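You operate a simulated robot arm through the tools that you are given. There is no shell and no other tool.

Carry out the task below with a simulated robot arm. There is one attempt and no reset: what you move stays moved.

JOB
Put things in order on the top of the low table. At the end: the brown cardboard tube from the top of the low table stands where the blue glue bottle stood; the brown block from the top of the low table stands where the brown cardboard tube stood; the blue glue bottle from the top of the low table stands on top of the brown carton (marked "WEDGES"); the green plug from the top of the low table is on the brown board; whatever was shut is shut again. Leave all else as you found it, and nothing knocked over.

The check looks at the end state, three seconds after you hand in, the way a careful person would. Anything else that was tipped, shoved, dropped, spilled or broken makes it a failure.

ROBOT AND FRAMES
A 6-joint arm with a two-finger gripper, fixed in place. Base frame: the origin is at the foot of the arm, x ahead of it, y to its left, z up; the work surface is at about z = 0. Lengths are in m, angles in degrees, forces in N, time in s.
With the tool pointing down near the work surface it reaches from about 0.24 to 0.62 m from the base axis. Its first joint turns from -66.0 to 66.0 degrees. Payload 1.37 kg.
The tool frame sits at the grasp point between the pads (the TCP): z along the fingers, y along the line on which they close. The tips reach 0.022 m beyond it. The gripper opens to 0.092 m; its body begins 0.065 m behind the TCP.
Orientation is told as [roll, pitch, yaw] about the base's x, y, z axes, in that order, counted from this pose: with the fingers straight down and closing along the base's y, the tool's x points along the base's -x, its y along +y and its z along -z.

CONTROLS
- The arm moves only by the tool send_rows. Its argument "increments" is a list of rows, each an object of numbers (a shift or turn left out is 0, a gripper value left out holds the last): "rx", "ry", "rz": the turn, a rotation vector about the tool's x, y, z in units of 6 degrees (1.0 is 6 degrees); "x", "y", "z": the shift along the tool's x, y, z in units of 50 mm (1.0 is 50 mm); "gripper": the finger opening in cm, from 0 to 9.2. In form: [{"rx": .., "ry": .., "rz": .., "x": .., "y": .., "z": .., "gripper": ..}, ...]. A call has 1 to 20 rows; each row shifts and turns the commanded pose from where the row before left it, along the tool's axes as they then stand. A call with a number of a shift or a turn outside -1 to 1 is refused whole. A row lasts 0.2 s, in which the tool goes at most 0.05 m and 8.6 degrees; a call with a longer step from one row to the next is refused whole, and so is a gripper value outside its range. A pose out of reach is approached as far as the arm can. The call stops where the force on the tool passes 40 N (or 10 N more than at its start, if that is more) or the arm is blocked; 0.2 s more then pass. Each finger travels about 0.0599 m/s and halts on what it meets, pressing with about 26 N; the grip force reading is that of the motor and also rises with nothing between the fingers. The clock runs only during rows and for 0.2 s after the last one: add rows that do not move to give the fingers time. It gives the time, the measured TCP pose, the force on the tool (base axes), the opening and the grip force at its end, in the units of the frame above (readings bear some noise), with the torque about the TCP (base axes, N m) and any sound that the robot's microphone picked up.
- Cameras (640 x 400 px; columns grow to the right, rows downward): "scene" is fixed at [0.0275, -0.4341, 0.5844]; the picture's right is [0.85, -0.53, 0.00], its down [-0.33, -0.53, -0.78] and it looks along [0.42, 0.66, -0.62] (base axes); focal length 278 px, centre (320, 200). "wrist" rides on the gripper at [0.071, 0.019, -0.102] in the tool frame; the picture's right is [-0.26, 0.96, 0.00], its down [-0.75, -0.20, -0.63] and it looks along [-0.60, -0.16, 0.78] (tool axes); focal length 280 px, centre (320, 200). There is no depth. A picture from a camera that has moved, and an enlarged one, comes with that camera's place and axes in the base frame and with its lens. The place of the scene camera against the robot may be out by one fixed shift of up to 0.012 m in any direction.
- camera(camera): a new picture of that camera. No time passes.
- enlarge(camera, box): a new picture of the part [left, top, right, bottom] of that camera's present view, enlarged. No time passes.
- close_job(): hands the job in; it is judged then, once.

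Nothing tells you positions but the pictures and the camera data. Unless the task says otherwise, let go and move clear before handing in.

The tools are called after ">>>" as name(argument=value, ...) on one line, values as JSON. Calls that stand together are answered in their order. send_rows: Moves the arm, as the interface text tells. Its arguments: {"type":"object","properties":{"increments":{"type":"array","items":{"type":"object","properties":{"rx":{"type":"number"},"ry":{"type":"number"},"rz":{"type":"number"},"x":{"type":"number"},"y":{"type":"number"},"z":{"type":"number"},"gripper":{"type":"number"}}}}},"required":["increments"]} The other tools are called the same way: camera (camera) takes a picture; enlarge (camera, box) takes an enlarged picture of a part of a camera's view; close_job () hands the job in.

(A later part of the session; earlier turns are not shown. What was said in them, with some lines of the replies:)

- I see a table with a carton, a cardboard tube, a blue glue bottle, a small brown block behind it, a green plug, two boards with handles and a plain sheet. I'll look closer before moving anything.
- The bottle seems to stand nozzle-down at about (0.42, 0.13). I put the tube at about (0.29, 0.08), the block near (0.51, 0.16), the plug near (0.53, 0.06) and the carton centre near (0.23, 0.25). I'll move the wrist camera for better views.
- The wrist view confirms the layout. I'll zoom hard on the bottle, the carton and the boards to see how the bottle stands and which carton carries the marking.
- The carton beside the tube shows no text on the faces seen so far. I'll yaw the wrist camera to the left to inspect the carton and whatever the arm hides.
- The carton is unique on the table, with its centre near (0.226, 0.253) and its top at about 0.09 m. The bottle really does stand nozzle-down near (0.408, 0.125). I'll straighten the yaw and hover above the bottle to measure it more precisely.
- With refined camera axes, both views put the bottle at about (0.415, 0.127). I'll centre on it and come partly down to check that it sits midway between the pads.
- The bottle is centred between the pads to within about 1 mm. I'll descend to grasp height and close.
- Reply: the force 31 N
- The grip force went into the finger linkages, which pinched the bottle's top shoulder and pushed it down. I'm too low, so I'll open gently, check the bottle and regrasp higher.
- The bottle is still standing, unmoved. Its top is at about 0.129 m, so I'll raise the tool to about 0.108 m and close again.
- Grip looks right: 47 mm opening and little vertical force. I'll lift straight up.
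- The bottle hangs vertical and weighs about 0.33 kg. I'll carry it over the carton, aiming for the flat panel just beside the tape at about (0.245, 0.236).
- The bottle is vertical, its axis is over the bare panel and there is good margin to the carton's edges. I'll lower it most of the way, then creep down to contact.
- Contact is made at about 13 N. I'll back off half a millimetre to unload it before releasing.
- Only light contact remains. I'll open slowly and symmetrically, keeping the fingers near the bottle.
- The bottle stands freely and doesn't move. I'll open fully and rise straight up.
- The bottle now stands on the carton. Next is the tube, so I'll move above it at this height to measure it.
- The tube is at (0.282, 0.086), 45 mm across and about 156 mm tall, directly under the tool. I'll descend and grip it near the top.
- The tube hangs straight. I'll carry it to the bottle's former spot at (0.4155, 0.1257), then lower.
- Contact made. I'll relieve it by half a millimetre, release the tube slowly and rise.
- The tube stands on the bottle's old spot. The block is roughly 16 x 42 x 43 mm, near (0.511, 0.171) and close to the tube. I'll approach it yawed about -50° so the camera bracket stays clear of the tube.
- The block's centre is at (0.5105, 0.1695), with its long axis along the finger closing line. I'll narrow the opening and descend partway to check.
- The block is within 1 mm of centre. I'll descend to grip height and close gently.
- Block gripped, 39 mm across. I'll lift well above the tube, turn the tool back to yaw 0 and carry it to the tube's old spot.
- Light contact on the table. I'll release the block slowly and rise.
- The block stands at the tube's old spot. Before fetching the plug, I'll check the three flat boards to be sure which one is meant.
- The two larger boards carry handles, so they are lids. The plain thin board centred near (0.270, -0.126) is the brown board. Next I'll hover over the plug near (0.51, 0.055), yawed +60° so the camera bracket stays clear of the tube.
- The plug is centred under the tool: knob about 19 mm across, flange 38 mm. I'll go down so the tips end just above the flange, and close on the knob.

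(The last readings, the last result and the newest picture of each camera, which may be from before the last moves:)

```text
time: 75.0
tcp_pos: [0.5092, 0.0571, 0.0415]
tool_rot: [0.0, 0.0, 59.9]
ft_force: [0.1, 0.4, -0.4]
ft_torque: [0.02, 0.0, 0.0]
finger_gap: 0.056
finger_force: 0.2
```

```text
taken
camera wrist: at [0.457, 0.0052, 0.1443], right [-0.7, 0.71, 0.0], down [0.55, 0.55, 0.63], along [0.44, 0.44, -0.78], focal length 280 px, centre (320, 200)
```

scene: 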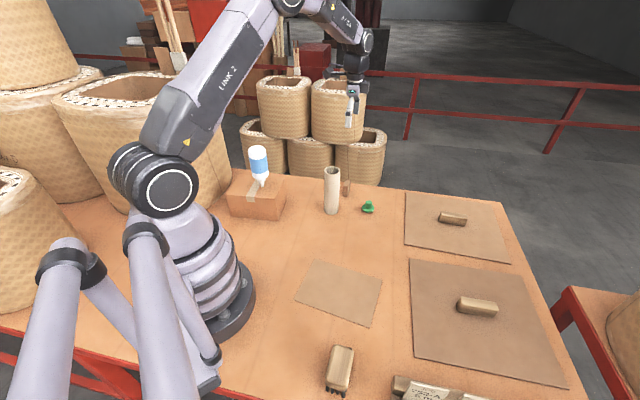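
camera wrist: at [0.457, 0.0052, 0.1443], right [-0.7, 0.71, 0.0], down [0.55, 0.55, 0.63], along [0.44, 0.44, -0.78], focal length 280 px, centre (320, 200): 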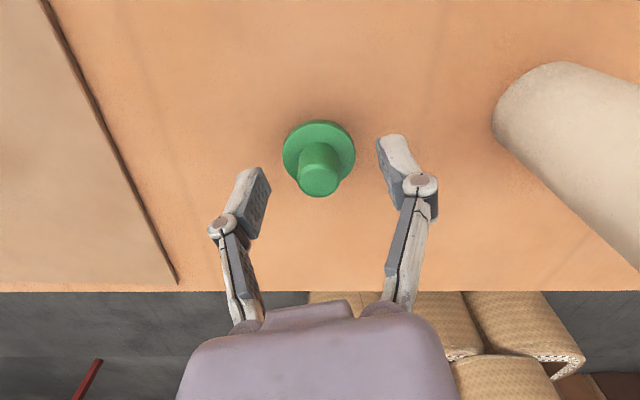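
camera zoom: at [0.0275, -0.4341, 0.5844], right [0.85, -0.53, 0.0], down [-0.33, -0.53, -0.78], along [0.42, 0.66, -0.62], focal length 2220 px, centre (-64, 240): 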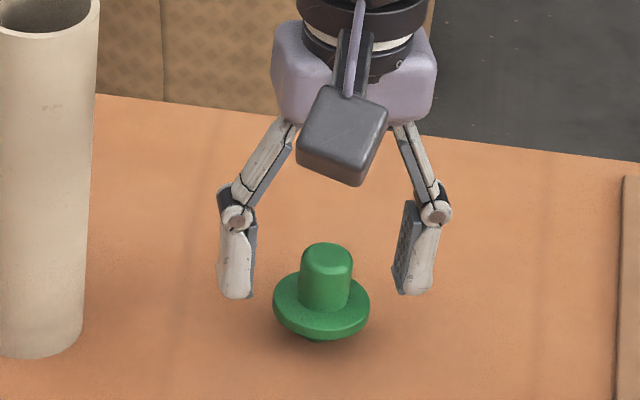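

The linkage may lower the tips a few millimetres as it closes, so I'll rise 3 mm to stay off the flange, then close on the knob.

>>> send_rows(increments=[{"z": -0.06}, {}, {"gripper": 4.4}, {"gripper": 3.4}, {"gripper": 2.8}, {"gripper": 2.4}, {"gripper": 2.1}, {"gripper": 1.9}, {"gripper": 1.7}, {"gripper": 1.5}, {}])

>>> enlarge(camera="scene", box=[344, 170, 392, 220])

>>> camera(camera="wrist")

```text
time: 77.4
tcp_pos: [0.5097, 0.0566, 0.0448]
tool_rot: [-0.1, 0.0, 59.9]
ft_force: [0.3, -0.6, 0.1]
ft_torque: [-0.02, -0.03, 0.0]
finger_gap: 0.0179
finger_force: 26.3
```

```text
8.00 times, centred on (368, 195) of scene
camera zoom: at [0.0275, -0.4341, 0.5844], right [0.85, -0.53, 0.0], down [-0.33, -0.53, -0.78], along [0.42, 0.66, -0.62], focal length 2220 px, centre (-64, 240)
```

zoom: 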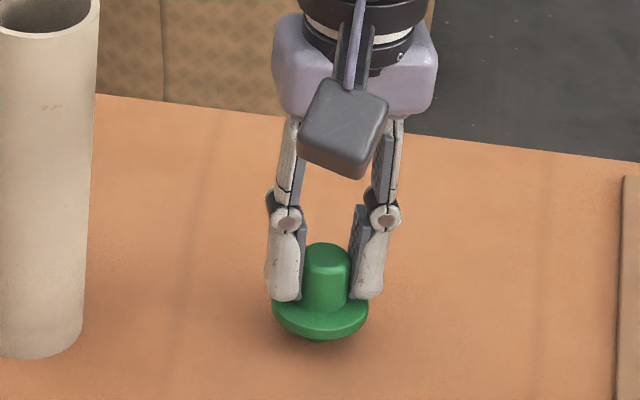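

```text
taken
camera wrist: at [0.4568, 0.0052, 0.1473], right [-0.7, 0.71, 0.0], down [0.55, 0.55, 0.63], along [0.44, 0.44, -0.78], focal length 280 px, centre (320, 200)
```

wrist: 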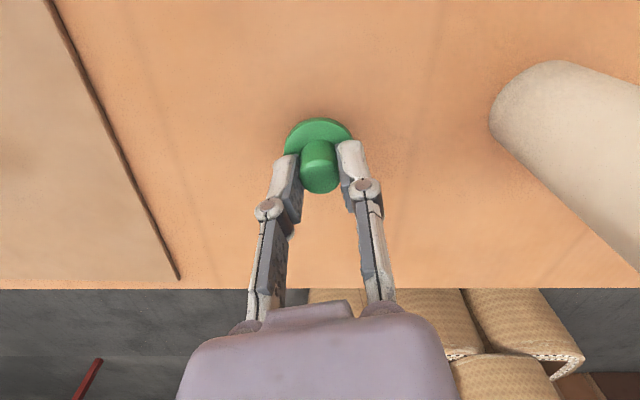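

Good grip on the knob. I'll lift straight up and turn back to yaw 0.

>>> send_rows(increments=[{"z": -0.3}, {"z": -0.5}, {"z": -0.8}, {"z": -0.8}, {"z": -0.7}, {"rz": 1}, {"rz": 1}, {"rz": 1}, {"rz": 1}, {"rz": 1}, {"rz": 1}, {"rz": 1}, {"rz": 1}, {"rz": 1}, {"rz": 1}, {}])

>>> camera(camera="wrist")

>>> camera(camera="scene")

```text
time: 80.8
tcp_pos: [0.5077, 0.0559, 0.2002]
tool_rot: [0.0, 0.0, -0.2]
ft_force: [0.2, 0.7, 0.2]
ft_torque: [-0.02, 0.03, 0.02]
finger_gap: 0.0181
finger_force: 25.7
```

```text
taken
camera wrist: at [0.438, 0.0763, 0.3026], right [0.26, 0.96, 0.0], down [0.75, -0.21, 0.63], along [0.6, -0.17, -0.78], focal length 280 px, centre (320, 200)
```

wrist: 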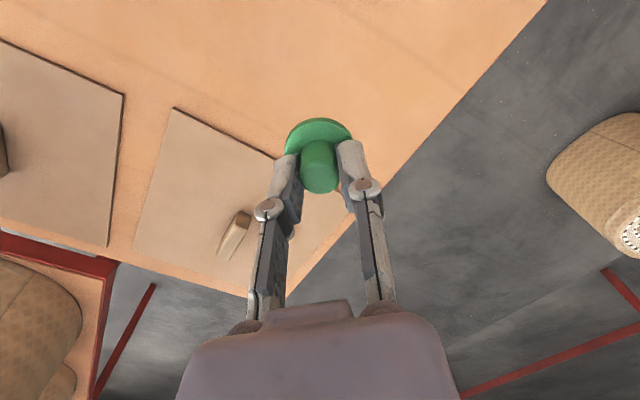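

```text
taken
```

scene: 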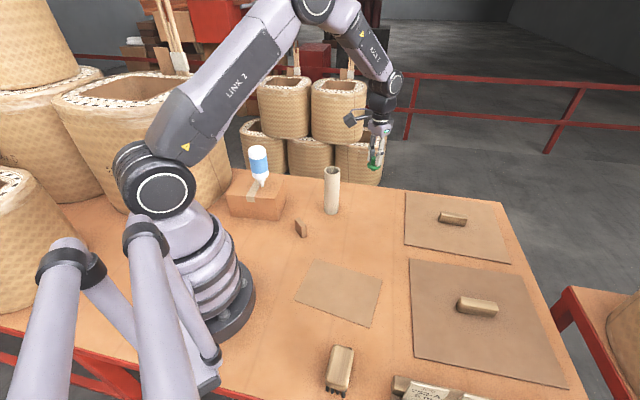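

>>> send_rows(increments=[{"x": 0.239, "y": -0.183}, {"x": 0.43, "y": -0.33}, {"x": 0.574, "y": -0.44}, {"x": 0.574, "y": -0.44}, {"x": 0.574, "y": -0.44}, {"x": 0.574, "y": -0.44}, {"x": 0.574, "y": -0.44}, {"x": 0.574, "y": -0.44}, {"x": 0.43, "y": -0.33}, {"x": 0.239, "y": -0.183}, {}, {}])

>>> camera(camera="wrist")

>>> camera(camera="scene")

```text
time: 83.4
tcp_pos: [0.2694, -0.1267, 0.1994]
tool_rot: [0.0, -0.1, -0.1]
ft_force: [0.1, -0.2, 0.0]
ft_torque: [0.01, 0.01, -0.02]
finger_gap: 0.0183
finger_force: 26.3
```

```text
taken
camera wrist: at [0.1989, -0.1075, 0.3017], right [0.26, 0.96, 0.0], down [0.75, -0.21, 0.63], along [0.6, -0.16, -0.78], focal length 280 px, centre (320, 200)
```

wrist: 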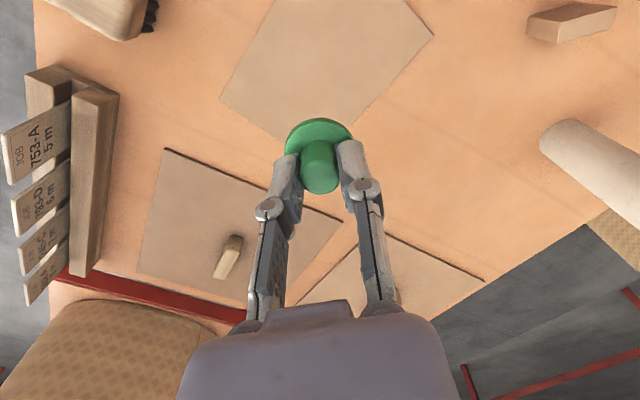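

```text
taken
```

scene: 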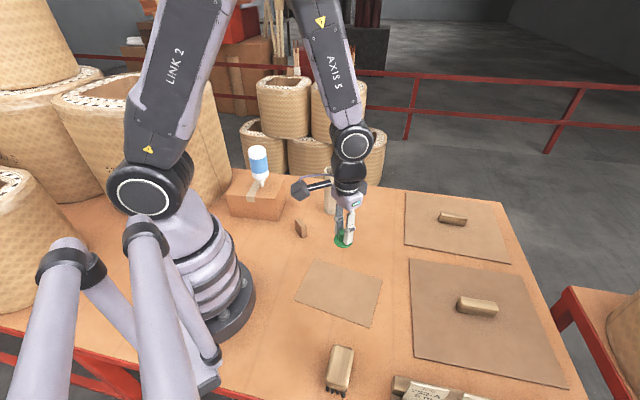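

The board's corners confirm its centre at (0.269, -0.126), right under the plug. I'll lower it.

>>> send_rows(increments=[{"z": 0.4}, {"z": 0.6}, {"z": 0.7}, {"z": 0.6}, {"z": 0.4}, {"z": 0.12}, {}, {}])

>>> enlarge(camera="scene", box=[290, 230, 390, 320])

```text
time: 85.2
tcp_pos: [0.2712, -0.1268, 0.0584]
tool_rot: [0.0, -0.1, -0.3]
ft_force: [0.3, -0.3, -0.4]
ft_torque: [0.01, 0.01, 0.01]
finger_gap: 0.0183
finger_force: 26.0
```

```text
4.44 times, centred on (340, 275) of scene
camera zoom: at [0.0275, -0.4341, 0.5844], right [0.85, -0.53, 0.0], down [-0.33, -0.53, -0.78], along [0.42, 0.66, -0.62], focal length 1233 px, centre (231, -133)
```

zoom: 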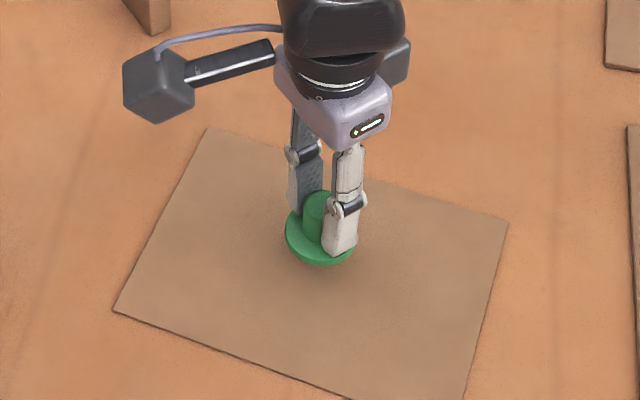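

>>> send_rows(increments=[{"z": 0.04}, {"z": 0.04}, {"z": 0.03}, {}])

>>> send_rows(increments=[{"z": 0.025}, {}])

>>> send_rows(increments=[{"z": 0.02}, {}])

>>> enlarge(camera="scene", box=[320, 265, 370, 305])

```text
time: 86.2
tcp_pos: [0.2698, -0.126, 0.0521]
tool_rot: [-0.1, 0.0, -0.1]
ft_force: [0.0, -0.4, 0.2]
ft_torque: [0.03, -0.01, -0.03]
finger_gap: 0.018
finger_force: 25.9
```

```text
time: 86.8
tcp_pos: [0.2692, -0.1264, 0.0509]
tool_rot: [-0.1, 0.0, -0.1]
ft_force: [-0.2, 0.2, -0.2]
ft_torque: [0.01, 0.02, -0.03]
finger_gap: 0.018
finger_force: 26.3
```

```text
time: 87.4
tcp_pos: [0.2696, -0.127, 0.0518]
tool_rot: [0.0, 0.0, -0.1]
ft_force: [-0.5, 0.6, -0.5]
ft_torque: [-0.02, -0.01, -0.03]
finger_gap: 0.018
finger_force: 26.4
```

```text
10.00 times, centred on (345, 285) of scene
camera zoom: at [0.0275, -0.4341, 0.5844], right [0.85, -0.53, 0.0], down [-0.33, -0.53, -0.78], along [0.42, 0.66, -0.62], focal length 2775 px, centre (70, -650)
```

zoom: 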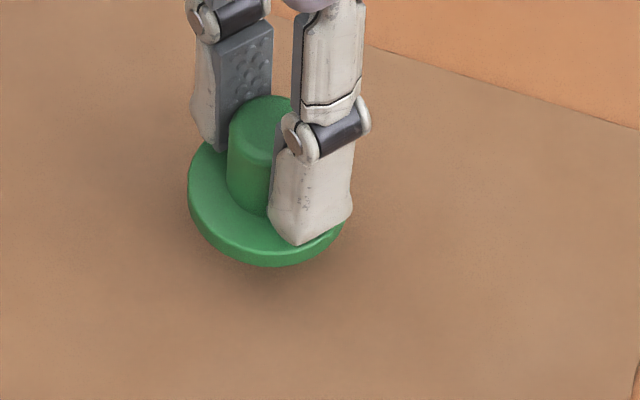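

>>> send_rows(increments=[{"z": 0.02}, {}])

>>> send_rows(increments=[{"z": 0.02}, {}])

```text
time: 88.0
tcp_pos: [0.2697, -0.1264, 0.0497]
tool_rot: [0.1, 0.0, -0.1]
ft_force: [0.2, -0.3, -1.0]
ft_torque: [0.03, -0.03, 0.0]
finger_gap: 0.0182
finger_force: 26.1
```

```text
time: 88.6
tcp_pos: [0.2686, -0.1262, 0.0495]
tool_rot: [-0.1, 0.0, -0.1]
ft_force: [-0.7, -0.2, -0.9]
ft_torque: [0.01, -0.01, -0.01]
finger_gap: 0.0181
finger_force: 26.1
```

>>> send_rows(increments=[{"z": 0.015}, {}])

>>> enlarge(camera="scene", box=[320, 265, 370, 305])

```text
time: 89.2
tcp_pos: [0.2686, -0.1257, 0.0491]
tool_rot: [0.0, -0.1, -0.1]
ft_force: [-0.8, 0.0, -0.4]
ft_torque: [0.02, -0.02, 0.01]
finger_gap: 0.018
finger_force: 25.6
```

```text
10.00 times, centred on (345, 285) of scene
camera zoom: at [0.0275, -0.4341, 0.5844], right [0.85, -0.53, 0.0], down [-0.33, -0.53, -0.78], along [0.42, 0.66, -0.62], focal length 2775 px, centre (70, -650)
```

zoom: 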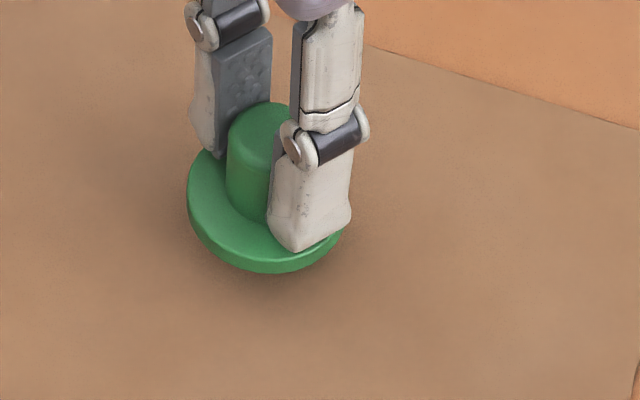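

>>> send_rows(increments=[{"z": 0.015}, {}])

>>> send_rows(increments=[{"z": 0.015}, {}])

```text
time: 89.8
tcp_pos: [0.2692, -0.1268, 0.0484]
tool_rot: [-0.1, 0.0, -0.1]
ft_force: [0.2, 0.2, -1.0]
ft_torque: [0.0, 0.02, 0.0]
finger_gap: 0.0182
finger_force: 25.9
```

```text
time: 90.4
tcp_pos: [0.2695, -0.1266, 0.0465]
tool_rot: [0.0, 0.1, -0.1]
ft_force: [0.3, -0.7, -0.7]
ft_torque: [0.0, 0.0, 0.01]
finger_gap: 0.018
finger_force: 25.2
```

>>> send_rows(increments=[{"z": 0.015}, {}])

>>> enlarge(camera="scene", box=[320, 265, 370, 305])

```text
time: 91.0
tcp_pos: [0.2686, -0.1268, 0.0461]
tool_rot: [0.1, 0.0, -0.1]
ft_force: [-1.2, 1.4, 10.6]
ft_torque: [0.03, 0.07, 0.0]
finger_gap: 0.0179
finger_force: 25.6
```

```text
10.00 times, centred on (345, 285) of scene
camera zoom: at [0.0275, -0.4341, 0.5844], right [0.85, -0.53, 0.0], down [-0.33, -0.53, -0.78], along [0.42, 0.66, -0.62], focal length 2775 px, centre (70, -650)
```

zoom: 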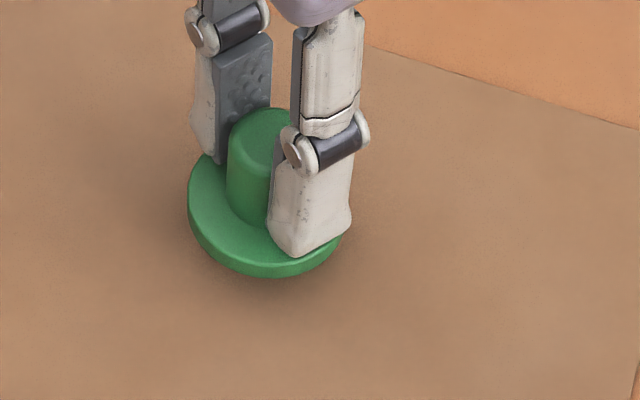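

Contact. I'll relieve it slightly, open slowly and rise.

>>> send_rows(increments=[{"z": -0.008}, {}, {"gripper": 1.9}, {"gripper": 2.1}, {"gripper": 2.4}, {"gripper": 2.9}, {"gripper": 3.6}, {"gripper": 4.6}, {"gripper": 5.6}, {}, {"z": -0.2}, {"z": -0.4}, {"z": -0.6}, {"z": -0.8}, {"z": -0.8}, {"z": -0.8}, {}])

>>> camera(camera="wrist")

>>> camera(camera="scene")

>>> enlarge(camera="scene", box=[220, 140, 400, 320])

```text
time: 94.6
tcp_pos: [0.2684, -0.1263, 0.2272]
tool_rot: [0.0, -0.1, -0.1]
ft_force: [0.1, -0.1, -0.3]
ft_torque: [0.02, 0.01, 0.02]
finger_gap: 0.0561
finger_force: 0.1
```

```text
taken
camera wrist: at [0.199, -0.107, 0.3294], right [0.26, 0.96, 0.0], down [0.75, -0.21, 0.63], along [0.6, -0.16, -0.78], focal length 280 px, centre (320, 200)
```

wrist: 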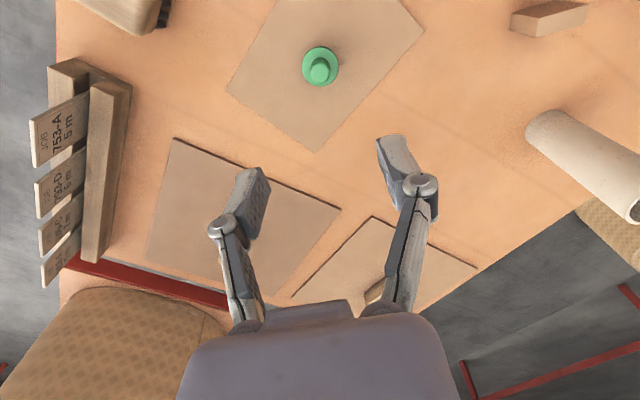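

```text
taken
```

scene: 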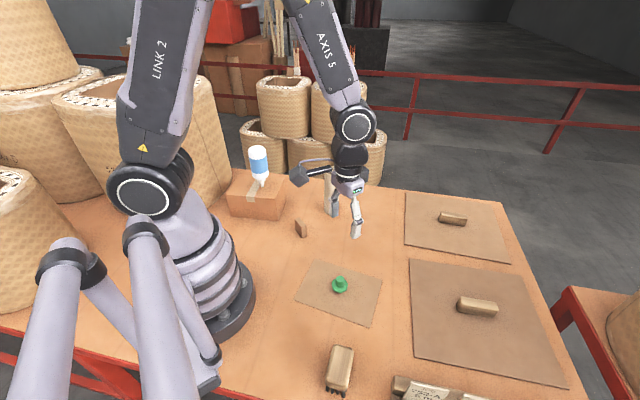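

```text
2.22 times, centred on (310, 230) of scene
camera zoom: at [0.0275, -0.4341, 0.5844], right [0.85, -0.53, 0.0], down [-0.33, -0.53, -0.78], along [0.42, 0.66, -0.62], focal length 617 px, centre (342, 133)
```

zoom: 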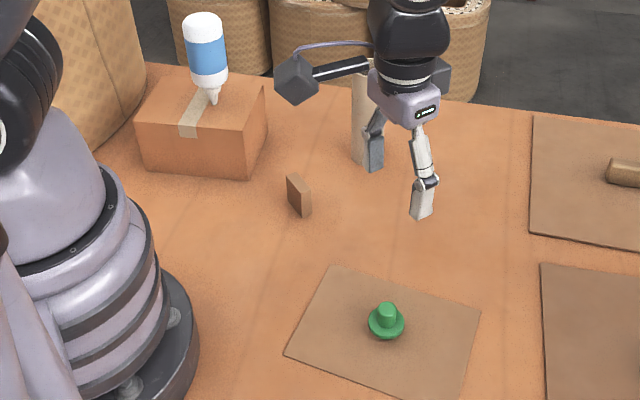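

All four items are placed: bottle on the carton, tube at the bottle's spot, block at the tube's spot and plug on the board. I'll retreat to the starting pose and do a last check of everything.

>>> send_rows(increments=[{"z": -0.6}, {"z": -0.6}, {"z": -0.6, "gripper": 9.2}, {"x": -0.43, "y": 0.38, "z": -0.23}, {"x": -0.43, "y": 0.38, "z": -0.23}, {"x": -0.43, "y": 0.38, "z": -0.23}, {"x": -0.43, "y": 0.38, "z": -0.23}, {"x": -0.43, "y": 0.38, "z": -0.23}, {"x": -0.43, "y": 0.38, "z": -0.23}, {}, {}])

>>> camera(camera="scene")

>>> enlarge(camera="scene", box=[216, 130, 400, 245])

>>> enlarge(camera="scene", box=[280, 230, 440, 330])

>>> camera(camera="wrist")

```text
time: 97.0
tcp_pos: [0.3979, -0.0127, 0.3859]
tool_rot: [0.0, 0.0, -0.1]
ft_force: [-0.3, 0.1, 0.8]
ft_torque: [-0.02, -0.02, -0.04]
finger_gap: 0.0921
finger_force: 0.0
```

```text
taken
```

scene: 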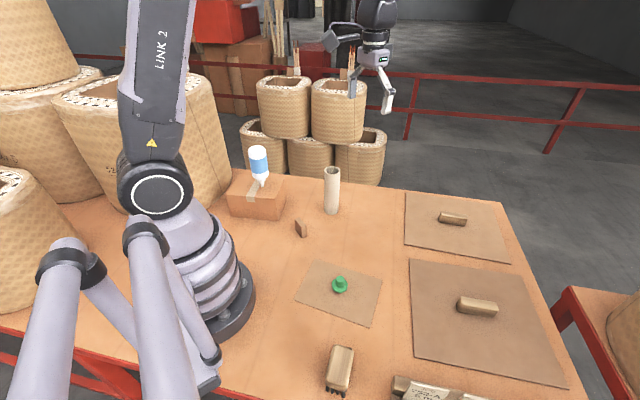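

```text
3.48 times, centred on (308, 188) of scene
camera zoom: at [0.0275, -0.4341, 0.5844], right [0.85, -0.53, 0.0], down [-0.33, -0.53, -0.78], along [0.42, 0.66, -0.62], focal length 965 px, centre (362, 244)
```

zoom: 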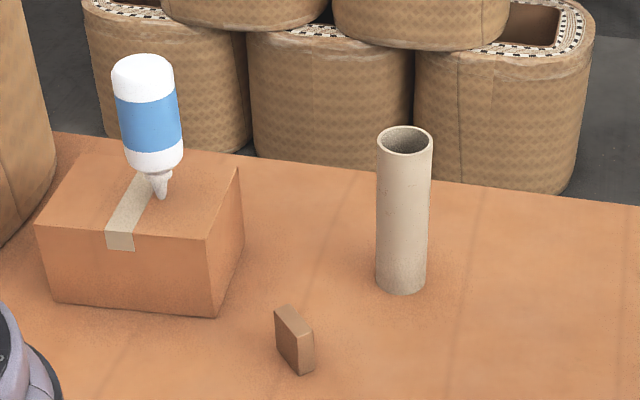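

```text
4.00 times, centred on (360, 280) of scene
camera zoom: at [0.0275, -0.4341, 0.5844], right [0.85, -0.53, 0.0], down [-0.33, -0.53, -0.78], along [0.42, 0.66, -0.62], focal length 1110 px, centre (160, -120)
```

zoom: 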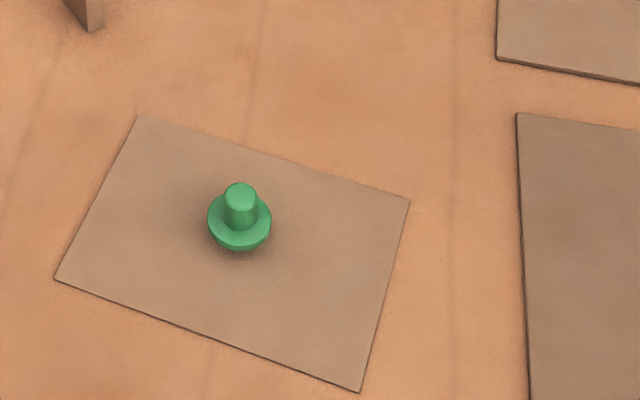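

```text
taken
camera wrist: at [0.3281, 0.007, 0.4885], right [0.26, 0.96, 0.0], down [0.75, -0.21, 0.63], along [0.6, -0.16, -0.78], focal length 280 px, centre (320, 200)
```

wrist: 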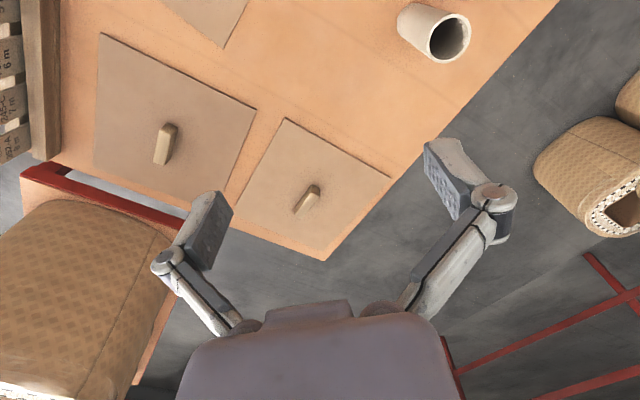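

Everything is in place and upright, the lids were never opened, the arm is clear and nothing else has moved. I never saw the "WEDGES" marking on the faces I could view, but this is the only carton on the table. Handing in now.

>>> close_job()

```text
The job is handed in.
```

The tidy-up is finished and handed in. The last pictures showed every item standing and steady:

- **Glue bottle:** it stands on top of the carton beside the tape, nozzle-down as I found it.
- **Cardboard tube:** it stands where the bottle was, within a millimetre or two by my measurement.
- **Brown block:** it stands where the tube was, within a millimetre or two. It is turned about 50° from the way it faced before.
- **Green plug:** it sits near the middle of the plain brown board.

I took the plain thin board as "the brown board", since the other two have handles and look like lids. I never opened those, so there was nothing to shut again.

- **Carton marking not seen:** I did not see the word "WEDGES" on the faces I could view. It is the only carton on the table, so I took it to be the right one.
- **First grip on the bottle:** I came in too low and pressed it down onto the table with about 30 N. It stayed upright and I saw no damage.
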